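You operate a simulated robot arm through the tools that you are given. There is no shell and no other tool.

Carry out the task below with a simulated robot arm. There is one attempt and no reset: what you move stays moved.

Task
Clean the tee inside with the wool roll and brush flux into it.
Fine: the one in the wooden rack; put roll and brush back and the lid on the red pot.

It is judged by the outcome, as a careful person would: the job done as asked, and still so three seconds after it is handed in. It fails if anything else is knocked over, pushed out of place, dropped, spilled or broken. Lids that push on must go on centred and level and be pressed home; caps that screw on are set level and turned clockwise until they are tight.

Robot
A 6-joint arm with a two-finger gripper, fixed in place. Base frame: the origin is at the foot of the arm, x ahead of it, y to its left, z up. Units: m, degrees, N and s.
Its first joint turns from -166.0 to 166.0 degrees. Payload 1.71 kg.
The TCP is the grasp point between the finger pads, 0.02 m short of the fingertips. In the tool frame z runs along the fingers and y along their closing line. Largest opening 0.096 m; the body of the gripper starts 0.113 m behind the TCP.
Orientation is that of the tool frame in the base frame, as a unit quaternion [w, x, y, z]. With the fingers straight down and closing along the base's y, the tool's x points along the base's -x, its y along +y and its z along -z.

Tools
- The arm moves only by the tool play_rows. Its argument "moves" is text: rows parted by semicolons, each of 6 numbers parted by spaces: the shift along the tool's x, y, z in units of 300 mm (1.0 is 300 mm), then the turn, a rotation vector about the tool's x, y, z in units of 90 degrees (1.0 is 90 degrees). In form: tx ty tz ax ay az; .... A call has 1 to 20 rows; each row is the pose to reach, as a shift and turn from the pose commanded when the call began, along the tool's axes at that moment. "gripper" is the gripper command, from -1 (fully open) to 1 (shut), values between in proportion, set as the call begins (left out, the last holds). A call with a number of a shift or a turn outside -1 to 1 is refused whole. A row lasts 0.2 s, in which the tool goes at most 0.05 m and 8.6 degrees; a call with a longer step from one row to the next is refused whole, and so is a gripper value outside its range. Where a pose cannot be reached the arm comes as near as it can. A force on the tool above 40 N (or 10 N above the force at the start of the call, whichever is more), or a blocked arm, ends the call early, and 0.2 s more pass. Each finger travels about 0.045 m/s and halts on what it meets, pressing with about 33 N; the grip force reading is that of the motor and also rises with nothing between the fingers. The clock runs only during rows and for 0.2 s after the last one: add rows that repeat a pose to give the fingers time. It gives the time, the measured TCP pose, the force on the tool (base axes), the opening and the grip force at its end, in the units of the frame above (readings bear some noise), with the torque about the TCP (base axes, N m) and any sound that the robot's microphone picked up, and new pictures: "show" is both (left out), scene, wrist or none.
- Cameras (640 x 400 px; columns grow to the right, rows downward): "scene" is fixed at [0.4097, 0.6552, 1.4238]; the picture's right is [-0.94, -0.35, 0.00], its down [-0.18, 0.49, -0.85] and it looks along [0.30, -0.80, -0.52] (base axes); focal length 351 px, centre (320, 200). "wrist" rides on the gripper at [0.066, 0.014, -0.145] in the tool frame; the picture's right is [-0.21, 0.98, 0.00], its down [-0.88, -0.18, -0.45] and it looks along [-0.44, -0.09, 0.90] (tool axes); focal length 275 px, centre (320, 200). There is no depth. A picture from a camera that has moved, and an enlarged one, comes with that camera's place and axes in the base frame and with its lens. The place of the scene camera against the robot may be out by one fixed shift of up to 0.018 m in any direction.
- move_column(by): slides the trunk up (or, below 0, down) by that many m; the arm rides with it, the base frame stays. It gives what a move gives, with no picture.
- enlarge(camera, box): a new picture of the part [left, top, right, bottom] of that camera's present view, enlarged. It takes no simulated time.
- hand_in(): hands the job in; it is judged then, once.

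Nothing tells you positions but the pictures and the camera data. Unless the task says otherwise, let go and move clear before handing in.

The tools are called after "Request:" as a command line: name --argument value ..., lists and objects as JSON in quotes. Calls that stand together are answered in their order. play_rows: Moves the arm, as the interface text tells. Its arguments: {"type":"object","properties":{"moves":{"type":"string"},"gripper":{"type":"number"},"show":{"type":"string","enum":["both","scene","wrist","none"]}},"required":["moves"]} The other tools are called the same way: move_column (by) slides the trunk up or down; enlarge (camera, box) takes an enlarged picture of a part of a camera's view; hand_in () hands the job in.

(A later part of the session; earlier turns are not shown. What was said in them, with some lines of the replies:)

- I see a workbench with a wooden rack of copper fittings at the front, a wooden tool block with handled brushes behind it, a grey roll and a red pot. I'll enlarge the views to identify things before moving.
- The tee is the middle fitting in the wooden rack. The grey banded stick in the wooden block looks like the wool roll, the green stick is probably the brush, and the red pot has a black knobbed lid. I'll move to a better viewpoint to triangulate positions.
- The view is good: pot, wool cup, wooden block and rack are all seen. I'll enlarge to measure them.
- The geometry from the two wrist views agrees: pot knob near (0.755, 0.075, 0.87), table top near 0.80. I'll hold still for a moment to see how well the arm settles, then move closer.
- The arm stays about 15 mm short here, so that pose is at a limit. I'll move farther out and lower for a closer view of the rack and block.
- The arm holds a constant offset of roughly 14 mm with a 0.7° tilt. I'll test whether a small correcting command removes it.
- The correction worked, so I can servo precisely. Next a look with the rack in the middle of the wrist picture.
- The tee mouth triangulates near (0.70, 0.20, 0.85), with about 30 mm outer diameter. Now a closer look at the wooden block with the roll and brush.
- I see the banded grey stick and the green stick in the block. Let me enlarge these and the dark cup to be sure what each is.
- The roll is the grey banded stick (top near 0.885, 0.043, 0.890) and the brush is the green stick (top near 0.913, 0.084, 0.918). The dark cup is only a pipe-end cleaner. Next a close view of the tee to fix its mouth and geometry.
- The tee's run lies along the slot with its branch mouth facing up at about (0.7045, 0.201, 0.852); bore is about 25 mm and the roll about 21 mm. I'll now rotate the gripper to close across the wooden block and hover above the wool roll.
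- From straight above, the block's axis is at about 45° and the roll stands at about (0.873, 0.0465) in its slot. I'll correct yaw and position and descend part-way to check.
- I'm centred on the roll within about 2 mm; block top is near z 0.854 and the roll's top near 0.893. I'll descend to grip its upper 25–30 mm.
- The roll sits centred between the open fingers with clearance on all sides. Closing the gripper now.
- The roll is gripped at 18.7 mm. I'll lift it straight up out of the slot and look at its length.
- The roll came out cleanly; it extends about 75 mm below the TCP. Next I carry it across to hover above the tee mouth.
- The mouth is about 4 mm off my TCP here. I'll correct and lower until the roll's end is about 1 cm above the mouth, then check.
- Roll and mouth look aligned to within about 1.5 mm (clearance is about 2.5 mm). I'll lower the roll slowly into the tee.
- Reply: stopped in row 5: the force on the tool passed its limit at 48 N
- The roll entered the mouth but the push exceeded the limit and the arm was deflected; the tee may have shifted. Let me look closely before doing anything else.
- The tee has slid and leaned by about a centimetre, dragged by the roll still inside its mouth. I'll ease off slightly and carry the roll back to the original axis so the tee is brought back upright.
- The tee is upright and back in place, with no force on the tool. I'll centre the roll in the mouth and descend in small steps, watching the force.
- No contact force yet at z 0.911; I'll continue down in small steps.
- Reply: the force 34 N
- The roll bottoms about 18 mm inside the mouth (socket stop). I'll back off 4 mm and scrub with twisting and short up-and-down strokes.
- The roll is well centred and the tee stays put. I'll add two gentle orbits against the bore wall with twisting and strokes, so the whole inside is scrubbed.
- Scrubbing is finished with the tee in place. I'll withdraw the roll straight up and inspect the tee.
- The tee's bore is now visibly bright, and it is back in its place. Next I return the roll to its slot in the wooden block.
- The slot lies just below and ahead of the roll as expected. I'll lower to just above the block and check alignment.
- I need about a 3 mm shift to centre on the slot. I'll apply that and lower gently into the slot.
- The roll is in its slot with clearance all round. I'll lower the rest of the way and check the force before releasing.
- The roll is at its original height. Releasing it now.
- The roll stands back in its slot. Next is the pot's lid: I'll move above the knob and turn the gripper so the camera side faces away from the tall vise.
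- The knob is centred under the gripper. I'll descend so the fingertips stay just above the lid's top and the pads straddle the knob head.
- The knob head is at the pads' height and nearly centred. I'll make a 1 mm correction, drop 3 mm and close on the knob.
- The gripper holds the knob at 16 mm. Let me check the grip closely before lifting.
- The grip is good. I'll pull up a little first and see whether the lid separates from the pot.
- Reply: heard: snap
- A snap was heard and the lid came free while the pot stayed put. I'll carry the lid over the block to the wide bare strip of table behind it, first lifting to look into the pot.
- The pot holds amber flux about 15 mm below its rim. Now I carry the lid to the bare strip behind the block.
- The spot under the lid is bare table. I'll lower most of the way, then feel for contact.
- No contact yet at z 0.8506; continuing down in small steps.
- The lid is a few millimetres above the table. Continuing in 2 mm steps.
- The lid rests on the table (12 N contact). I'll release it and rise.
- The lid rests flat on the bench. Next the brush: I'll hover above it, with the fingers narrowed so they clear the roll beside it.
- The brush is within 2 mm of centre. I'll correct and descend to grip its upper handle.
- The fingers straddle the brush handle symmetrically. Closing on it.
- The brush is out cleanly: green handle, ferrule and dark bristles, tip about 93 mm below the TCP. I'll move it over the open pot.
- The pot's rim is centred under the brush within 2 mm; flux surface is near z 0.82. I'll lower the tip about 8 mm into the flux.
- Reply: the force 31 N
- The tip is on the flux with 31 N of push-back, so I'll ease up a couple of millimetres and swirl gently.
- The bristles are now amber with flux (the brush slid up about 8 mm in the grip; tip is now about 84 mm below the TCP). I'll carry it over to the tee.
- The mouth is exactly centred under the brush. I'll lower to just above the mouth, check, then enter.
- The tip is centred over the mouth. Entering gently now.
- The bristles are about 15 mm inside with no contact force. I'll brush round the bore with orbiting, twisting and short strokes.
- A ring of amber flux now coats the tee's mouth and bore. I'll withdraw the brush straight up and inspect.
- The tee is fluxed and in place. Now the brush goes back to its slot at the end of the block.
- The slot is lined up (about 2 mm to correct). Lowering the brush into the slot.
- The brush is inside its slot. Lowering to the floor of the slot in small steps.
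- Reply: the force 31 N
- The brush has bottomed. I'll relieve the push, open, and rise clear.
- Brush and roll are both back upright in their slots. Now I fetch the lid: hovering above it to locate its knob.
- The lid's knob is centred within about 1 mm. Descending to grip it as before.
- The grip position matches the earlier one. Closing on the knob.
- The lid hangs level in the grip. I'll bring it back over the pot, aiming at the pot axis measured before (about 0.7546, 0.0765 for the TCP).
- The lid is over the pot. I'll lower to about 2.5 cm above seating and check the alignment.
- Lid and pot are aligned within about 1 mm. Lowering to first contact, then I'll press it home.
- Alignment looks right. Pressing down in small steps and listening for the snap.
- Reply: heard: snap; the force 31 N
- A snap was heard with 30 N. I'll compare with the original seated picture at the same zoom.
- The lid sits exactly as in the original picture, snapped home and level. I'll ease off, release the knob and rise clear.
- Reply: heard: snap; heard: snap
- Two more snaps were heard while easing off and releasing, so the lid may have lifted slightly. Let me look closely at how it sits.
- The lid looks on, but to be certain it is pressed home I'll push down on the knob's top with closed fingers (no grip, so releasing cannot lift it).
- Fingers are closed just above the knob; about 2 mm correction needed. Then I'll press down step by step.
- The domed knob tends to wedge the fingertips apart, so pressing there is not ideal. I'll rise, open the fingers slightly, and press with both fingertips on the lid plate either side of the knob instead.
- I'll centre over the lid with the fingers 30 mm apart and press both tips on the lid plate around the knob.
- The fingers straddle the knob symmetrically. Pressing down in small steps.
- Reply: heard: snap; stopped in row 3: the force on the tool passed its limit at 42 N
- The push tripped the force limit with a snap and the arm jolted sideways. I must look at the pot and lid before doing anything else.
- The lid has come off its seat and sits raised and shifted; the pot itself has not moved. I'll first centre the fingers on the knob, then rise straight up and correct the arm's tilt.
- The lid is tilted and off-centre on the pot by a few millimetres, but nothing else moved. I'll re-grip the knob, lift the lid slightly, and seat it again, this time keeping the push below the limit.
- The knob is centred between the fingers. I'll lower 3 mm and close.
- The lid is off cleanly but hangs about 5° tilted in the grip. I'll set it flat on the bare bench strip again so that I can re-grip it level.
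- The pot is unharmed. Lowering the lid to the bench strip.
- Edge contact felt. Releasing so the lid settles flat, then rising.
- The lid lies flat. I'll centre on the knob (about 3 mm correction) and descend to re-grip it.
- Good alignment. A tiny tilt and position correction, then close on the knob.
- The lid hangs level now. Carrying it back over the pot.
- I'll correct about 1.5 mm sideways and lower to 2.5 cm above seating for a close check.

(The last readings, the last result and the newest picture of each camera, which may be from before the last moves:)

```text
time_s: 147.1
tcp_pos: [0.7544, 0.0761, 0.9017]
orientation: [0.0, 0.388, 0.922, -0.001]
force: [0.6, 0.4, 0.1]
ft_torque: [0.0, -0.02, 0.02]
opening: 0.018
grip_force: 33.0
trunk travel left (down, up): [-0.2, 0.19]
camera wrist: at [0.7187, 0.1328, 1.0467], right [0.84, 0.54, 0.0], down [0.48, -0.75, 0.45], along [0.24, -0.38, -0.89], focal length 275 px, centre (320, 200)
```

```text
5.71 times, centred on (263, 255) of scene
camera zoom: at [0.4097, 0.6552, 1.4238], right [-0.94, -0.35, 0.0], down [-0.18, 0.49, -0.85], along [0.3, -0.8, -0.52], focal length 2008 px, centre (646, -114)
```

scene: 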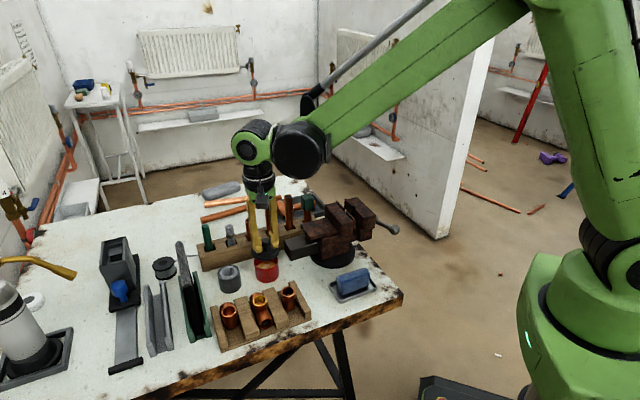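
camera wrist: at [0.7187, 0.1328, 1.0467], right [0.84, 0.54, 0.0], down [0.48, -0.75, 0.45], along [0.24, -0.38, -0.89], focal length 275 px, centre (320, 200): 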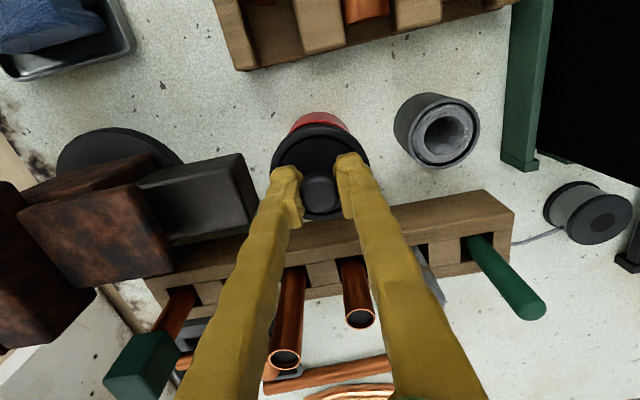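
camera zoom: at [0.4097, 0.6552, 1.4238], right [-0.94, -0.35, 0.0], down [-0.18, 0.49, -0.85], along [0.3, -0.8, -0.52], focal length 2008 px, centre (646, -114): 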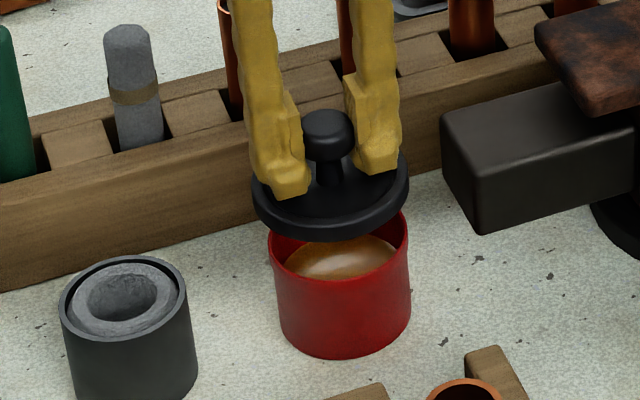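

Alignment is within about 1 mm. A 1 mm correction, then I lower to first contact.

Request:
play_rows --moves "0.0013 -0.003 0 0 0 0; 0.0013 -0.003 0.02 0 0 0; 0.0013 -0.003 0.04 0 0 0; 0.0013 -0.003 0.056 0 0 0; 0.0013 -0.003 0.056 0 0 0" --show "none"

Request:
enlarge --camera "scene" --box '[215, 220, 311, 290]'

Request:
enlarge --camera "wrist" --box '[250, 100, 390, 240]'

```text
time_s: 148.3
tcp_pos: [0.7536, 0.0763, 0.8849]
orientation: [0.001, 0.387, 0.922, -0.002]
force: [0.4, -0.3, -0.3]
ft_torque: [0.04, -0.01, 0.05]
opening: 0.0181
grip_force: 33.2
trunk travel left (down, up): [-0.2, 0.19]
```

```text
5.71 times, centred on (263, 255) of scene
camera zoom: at [0.4097, 0.6552, 1.4238], right [-0.94, -0.35, 0.0], down [-0.18, 0.49, -0.85], along [0.3, -0.8, -0.52], focal length 2008 px, centre (646, -114)
```

zoom: 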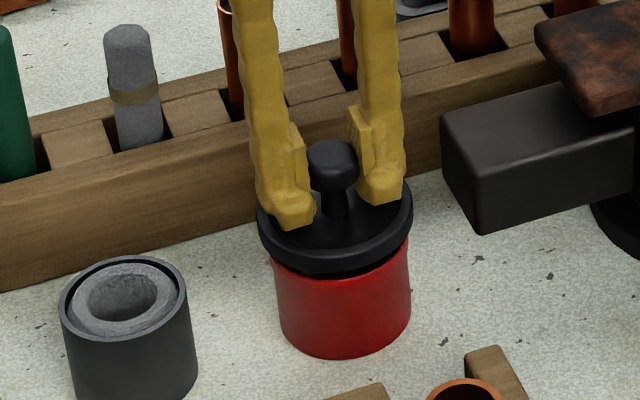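

```text
2.86 times, centred on (320, 170) of wrist
camera zoom: at [0.718, 0.1325, 1.0301], right [0.84, 0.54, 0.0], down [0.48, -0.75, 0.45], along [0.24, -0.38, -0.89], focal length 786 px, centre (320, 286)
```

zoom: 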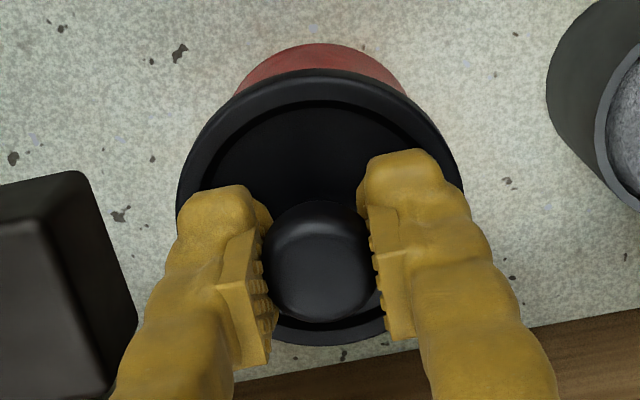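

Matches the earlier successful approach. Now pressing down in small steps.

Request:
play_rows --moves "0.002 0 0.01 0 0 0; 0.002 0 0.02 0 0 0; 0.002 0 0.02 0 0 0" --show "none"

Request:
play_rows --moves "0 0 0.006 0 0 0; 0 0 0.012 0 0 0; 0 0 0.012 0 0 0" --show "none"

```text
time_s: 149.1
tcp_pos: [0.7535, 0.0765, 0.8789]
orientation: [0.0, 0.387, 0.922, -0.001]
force: [0.1, 0.0, -0.1]
ft_torque: [-0.02, -0.02, 0.04]
opening: 0.0182
grip_force: 33.3
trunk travel left (down, up): [-0.2, 0.19]
```

```text
time_s: 149.9
tcp_pos: [0.7534, 0.0758, 0.8743]
orientation: [0.0, 0.386, 0.922, -0.002]
force: [0.3, -0.8, -0.4]
ft_torque: [-0.03, -0.03, -0.01]
opening: 0.0182
grip_force: 32.7
trunk travel left (down, up): [-0.2, 0.19]
```

Request:
play_rows --moves "0 0 0.004 0 0 0; 0 0 0.007 0 0 0; 0 0 0.007 0 0 0" --show "none"

```text
time_s: 150.7
tcp_pos: [0.7548, 0.077, 0.8739]
orientation: [0.001, 0.387, 0.922, -0.001]
force: [0.7, 0.7, 1.1]
ft_torque: [-0.03, -0.01, 0.01]
opening: 0.0182
grip_force: 33.3
trunk travel left (down, up): [-0.2, 0.19]
```

Request:
play_rows --moves "0 0 0.003 0 0 0; 0 0 0.005 0 0 0; 0 0 0.005 0 0 0" --show "none"

```text
time_s: 151.5
tcp_pos: [0.7544, 0.0757, 0.8714]
orientation: [0.001, 0.386, 0.922, -0.002]
force: [0.0, 1.1, 0.2]
ft_torque: [-0.01, 0.06, -0.01]
opening: 0.018
grip_force: 32.8
trunk travel left (down, up): [-0.2, 0.19]
```

Request:
play_rows --moves "0 0 0.003 0 0 0; 0 0 0.005 0 0 0; 0 0 0.005 0 0 0" --show "none"

```text
time_s: 152.3
tcp_pos: [0.753, 0.0774, 0.8725]
orientation: [0.0, 0.386, 0.922, 0.0]
force: [8.0, 5.4, 29.4]
ft_torque: [-0.07, -0.17, 0.04]
opening: 0.018
grip_force: 33.2
trunk travel left (down, up): [-0.2, 0.19]
heard: snap
```

Snap heard at 29 N; there is some side load, so I'll relieve it by shifting 0.7 mm toward the lid's own centre.

Request:
play_rows --moves "0 0.0012 0 0 0 0; 0 0.0025 0 0 0 0; 0 0.0025 0 0 0 0" --show "none"

Request:
enlarge --camera "scene" --box '[215, 230, 311, 290]'

Request:
enlarge --camera "wrist" --box '[260, 120, 388, 240]'

```text
time_s: 153.1
tcp_pos: [0.7543, 0.0771, 0.8727]
orientation: [0.001, 0.387, 0.922, 0.0]
force: [5.2, 1.1, 27.4]
ft_torque: [-0.02, -0.03, 0.06]
opening: 0.0181
grip_force: 33.1
trunk travel left (down, up): [-0.2, 0.19]
```

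```text
6.67 times, centred on (263, 260) of scene
camera zoom: at [0.4097, 0.6552, 1.4238], right [-0.94, -0.35, 0.0], down [-0.18, 0.49, -0.85], along [0.3, -0.8, -0.52], focal length 2342 px, centre (700, -200)
```

zoom: 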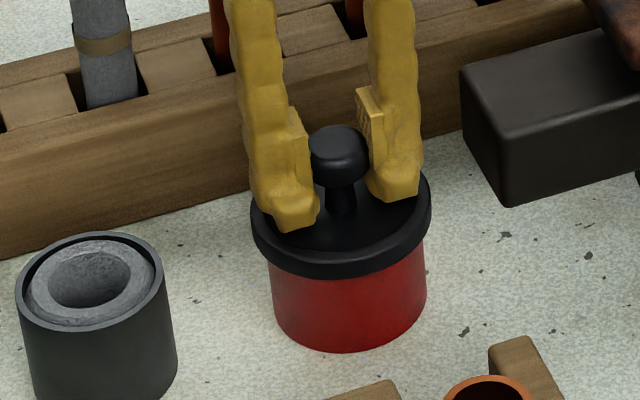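

```text
3.33 times, centred on (324, 180) of wrist
camera zoom: at [0.7173, 0.1331, 1.0166], right [0.84, 0.54, 0.0], down [0.48, -0.75, 0.45], along [0.24, -0.38, -0.89], focal length 918 px, centre (307, 267)
```

zoom: 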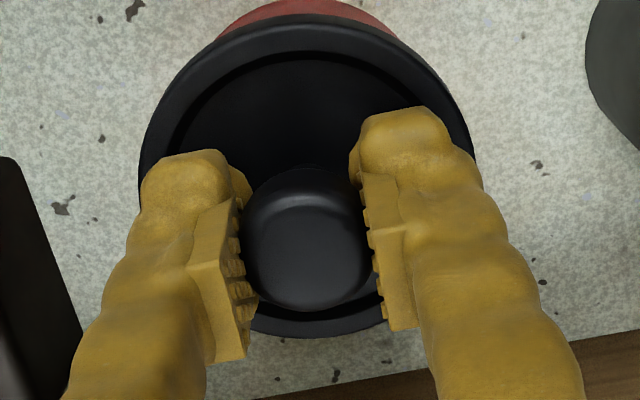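

The lid matches the original seated view. I'll trim the residual side load and reduce the push to roughly 10 N before letting go.

Request:
play_rows --moves "-0.0005 0.0006 -0.0015 0 0 0; -0.001 0.0012 -0.003 0 0 0; -0.001 0.0012 -0.003 0 0 0" --show "none"

```text
time_s: 153.9
tcp_pos: [0.754, 0.0769, 0.8718]
orientation: [0.0, 0.387, 0.922, -0.001]
force: [-5.8, -0.3, 5.5]
ft_torque: [0.04, 0.15, 0.04]
opening: 0.018
grip_force: 33.2
trunk travel left (down, up): [-0.2, 0.19]
```

Request:
play_rows --moves "0.0005 -0.0006 0.0005 0 0 0; 0.0005 -0.0006 0.0005 0 0 0" --show "none"

```text
time_s: 154.5
tcp_pos: [0.7539, 0.0761, 0.8708]
orientation: [0.0, 0.386, 0.922, 0.0]
force: [-4.0, 0.4, 5.1]
ft_torque: [0.02, 0.11, 0.06]
opening: 0.0181
grip_force: 33.0
trunk travel left (down, up): [-0.2, 0.19]
```

Request:
play_rows --moves "0.0006 -0.0005 0.0003 0 0 0; 0.0006 -0.0005 0.0003 0 0 0" --show "none"

Request:
play_rows --moves "0 0 0 0 0 0; 0 0 0 0 0 0; 0 0 0 0 0 0" --gripper 0.45 --show "wrist"

Request:
enlarge --camera "scene" --box '[215, 230, 311, 290]'

Request:
enlarge --camera "wrist" --box '[260, 120, 388, 240]'

```text
time_s: 155.1
tcp_pos: [0.7534, 0.0776, 0.8709]
orientation: [0.0, 0.387, 0.922, -0.001]
force: [-2.6, 0.8, 3.7]
ft_torque: [0.03, 0.0, 0.01]
opening: 0.018
grip_force: 33.3
trunk travel left (down, up): [-0.2, 0.19]
```

```text
time_s: 155.9
tcp_pos: [0.7555, 0.0774, 0.8719]
orientation: [0.0, 0.386, 0.922, -0.002]
force: [-0.7, 0.0, -0.1]
ft_torque: [0.03, -0.01, 0.0]
opening: 0.0261
grip_force: 0.1
trunk travel left (down, up): [-0.2, 0.19]
camera wrist: at [0.7184, 0.1332, 1.0164], right [0.84, 0.54, 0.0], down [0.48, -0.75, 0.45], along [0.24, -0.38, -0.89], focal length 275 px, centre (320, 200)
```

wrist: 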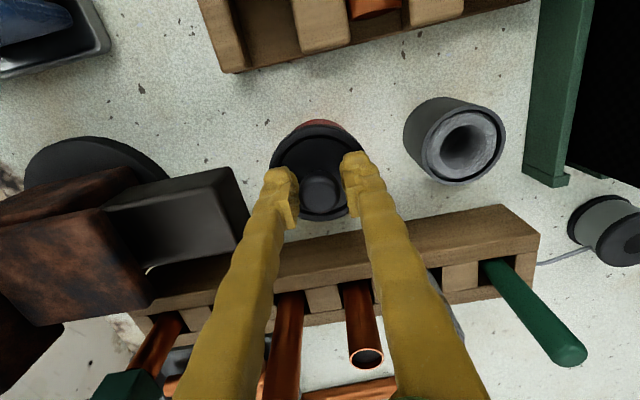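

```text
6.67 times, centred on (263, 260) of scene
camera zoom: at [0.4097, 0.6552, 1.4238], right [-0.94, -0.35, 0.0], down [-0.18, 0.49, -0.85], along [0.3, -0.8, -0.52], focal length 2342 px, centre (700, -200)
```

zoom: 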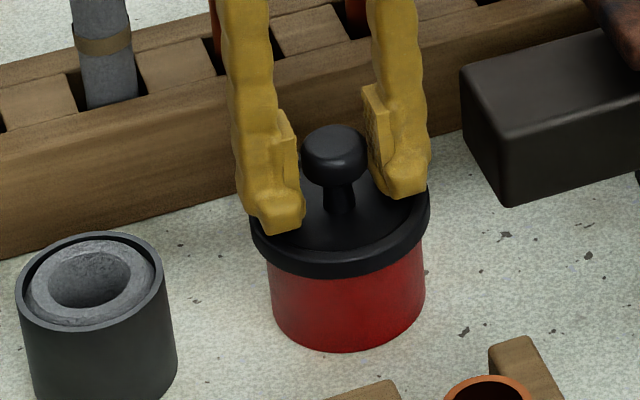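

```text
3.33 times, centred on (324, 180) of wrist
camera zoom: at [0.7184, 0.1332, 1.0164], right [0.84, 0.54, 0.0], down [0.48, -0.75, 0.45], along [0.24, -0.38, -0.89], focal length 918 px, centre (307, 267)
```

zoom: 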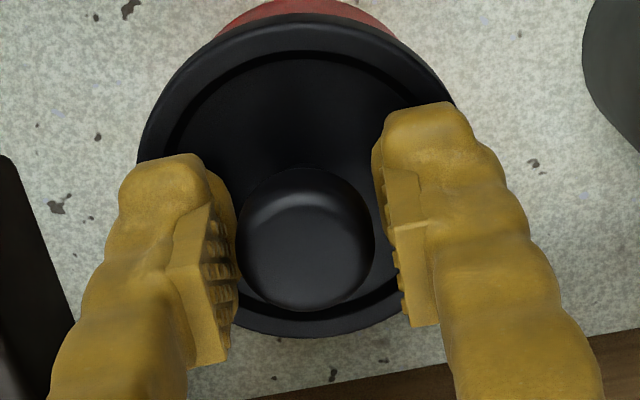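

The lid stayed seated with no further snap, matching the original view. I'll open wider and rise straight up.

Request:
play_rows --moves "0 0 0 0 0 0; 0 0 0 0 0 0; 0 0 0 0 0 0; 0 0 -0.06 0 0 0; 0 0 -0.16 0 0 0; 0 0 -0.28 0 0 0; 0 0 -0.42 0 0 0; 0 0 -0.42 0 0 0" --gripper -0.25 --show "both"

Request:
enlarge --camera "scene" --box '[215, 230, 311, 290]'

Request:
enlarge --camera "wrist" --box '[240, 90, 400, 190]'

```text
time_s: 157.7
tcp_pos: [0.7525, 0.0771, 0.9989]
orientation: [0.001, 0.386, 0.922, -0.001]
force: [-0.9, -0.9, 0.0]
ft_torque: [-0.06, -0.04, 0.02]
opening: 0.0601
grip_force: 0.1
trunk travel left (down, up): [-0.2, 0.19]
camera wrist: at [0.7179, 0.1341, 1.1436], right [0.84, 0.54, 0.0], down [0.48, -0.75, 0.45], along [0.24, -0.38, -0.89], focal length 275 px, centre (320, 200)
```

scene: 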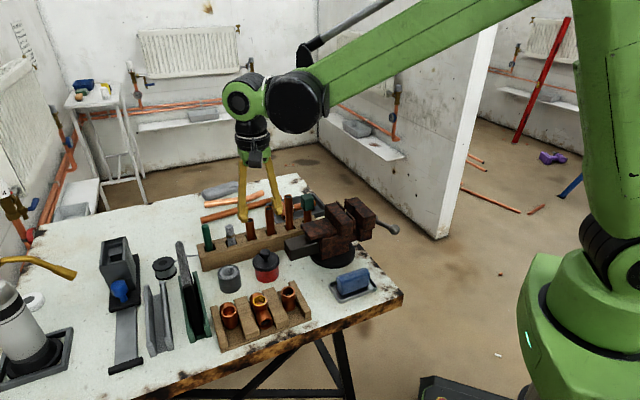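
wrist: 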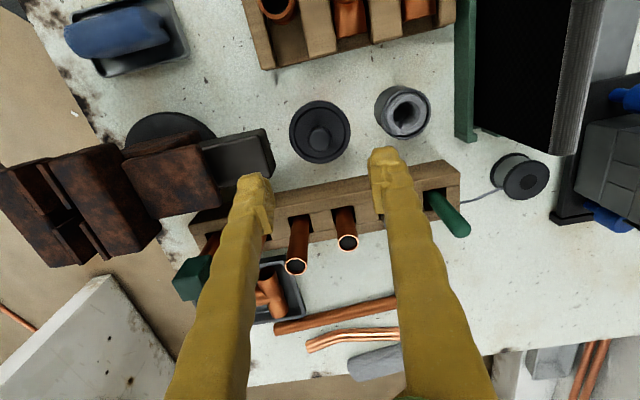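

```text
6.67 times, centred on (263, 260) of scene
camera zoom: at [0.4097, 0.6552, 1.4238], right [-0.94, -0.35, 0.0], down [-0.18, 0.49, -0.85], along [0.3, -0.8, -0.52], focal length 2342 px, centre (700, -200)
```

zoom: 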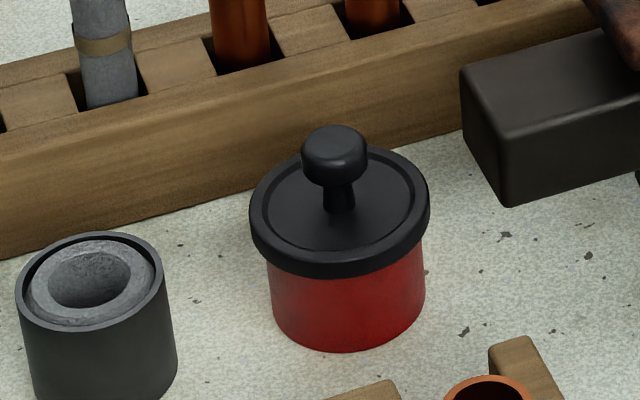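

```text
4.00 times, centred on (320, 140) of wrist
camera zoom: at [0.7179, 0.1341, 1.1436], right [0.84, 0.54, 0.0], down [0.48, -0.75, 0.45], along [0.24, -0.38, -0.89], focal length 1101 px, centre (320, 440)
```

zoom: 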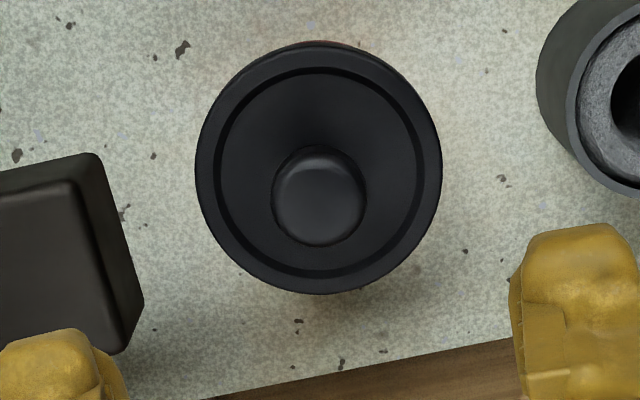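

The lid is on, level and centred as at the start. A last check of the whole bench before handing in.

Request:
enlarge --camera "scene" --box '[190, 170, 350, 270]'

Request:
enlarge --camera "scene" --box '[190, 255, 350, 355]'

Request:
play_rows --moves "0.05 0.02 -0.1 0 0 0; 0.1 0.04 -0.2 0 0 0; 0.1 0.04 -0.3 0 0 0; 0.1 0.04 -0.3 0 0 0" --show "both"

```text
4.00 times, centred on (270, 220) of scene
camera zoom: at [0.4097, 0.6552, 1.4238], right [-0.94, -0.35, 0.0], down [-0.18, 0.49, -0.85], along [0.3, -0.8, -0.52], focal length 1405 px, centre (520, 120)
```

zoom: 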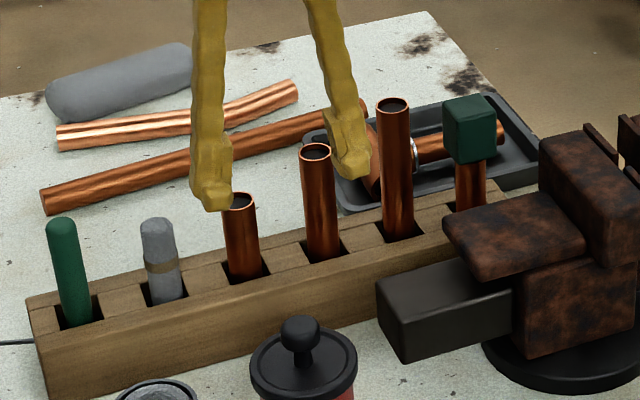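

```text
4.00 times, centred on (270, 305) of scene
camera zoom: at [0.4097, 0.6552, 1.4238], right [-0.94, -0.35, 0.0], down [-0.18, 0.49, -0.85], along [0.3, -0.8, -0.52], focal length 1405 px, centre (520, -220)
```

zoom: 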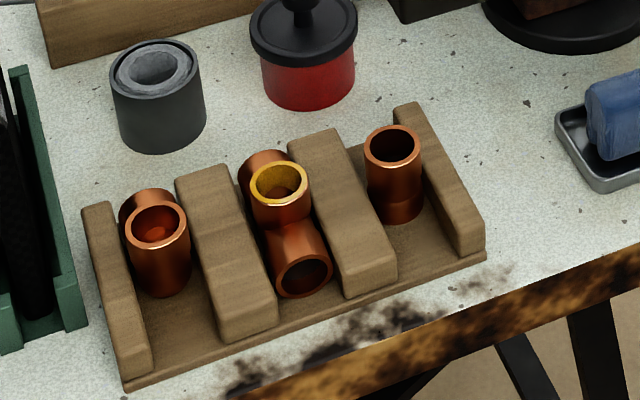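

```text
time_s: 158.7
tcp_pos: [0.7409, 0.1064, 1.0876]
orientation: [0.001, 0.386, 0.922, -0.002]
force: [-0.4, 0.2, -1.2]
ft_torque: [0.03, -0.03, 0.0]
opening: 0.0599
grip_force: 0.1
trunk travel left (down, up): [-0.2, 0.19]
camera wrist: at [0.7048, 0.1638, 1.2327], right [0.84, 0.54, 0.0], down [0.48, -0.75, 0.45], along [0.24, -0.38, -0.89], focal length 275 px, centre (320, 200)
```

scene: 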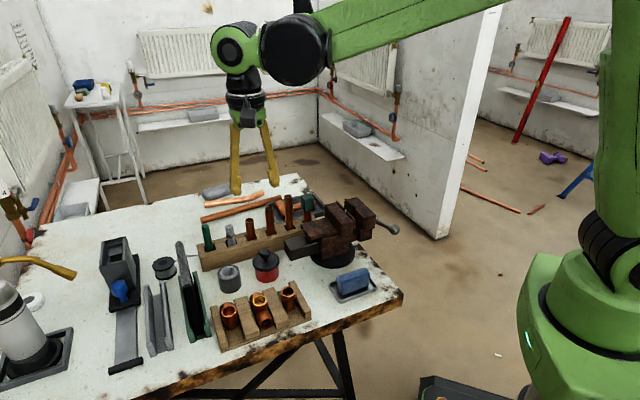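
wrist: 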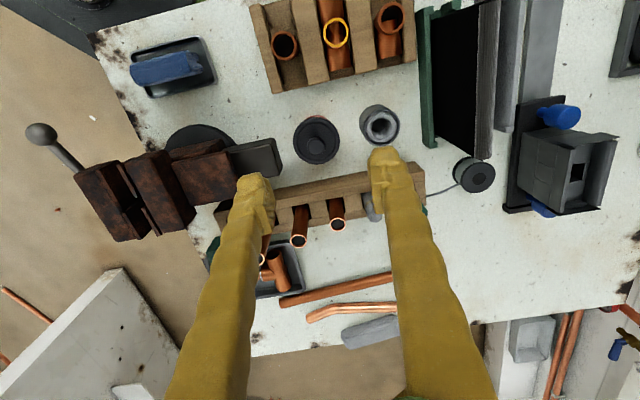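

Everything I can see is as asked. The rack tee is bright and fluxed inside its upward-facing mouth, roll and brush stand in their slots, and the lid is snapped level on the red pot. Nothing else has moved and the arm is clear, so I'm handing in.

Request:
hand_in

```text
The job is handed in.
```

I've handed the job in. The tee in the wooden rack is cleaned and fluxed, the roll and brush are back in their slots, and the lid is on the red pot. I don't have the judge's result.

- **Tee:** I scrubbed it with the wool roll until the bore looked bright, then brushed flux in; an amber ring shows around the inside. I only worked through the upward-facing mouth. The two horizontal ends of the tee were not cleaned or fluxed separately.
- **Tee moved once:** On the first push the roll hit bottom and the arm jolted. This slid and leaned the tee by about a centimetre. I brought it back upright, and in the last pictures it sits where it started.
- **Lid:** It first snapped on, but then an extra press I made jolted the arm and knocked it off its seat. I set it flat on the bench, gripped it again and pressed it home. It snapped, and there was no further snap when I let go. It looks level and centred as it did at the start.
- **Everything else:** Nothing was spilled or knocked over, and the rest of the bench looks unchanged from the first pictures.
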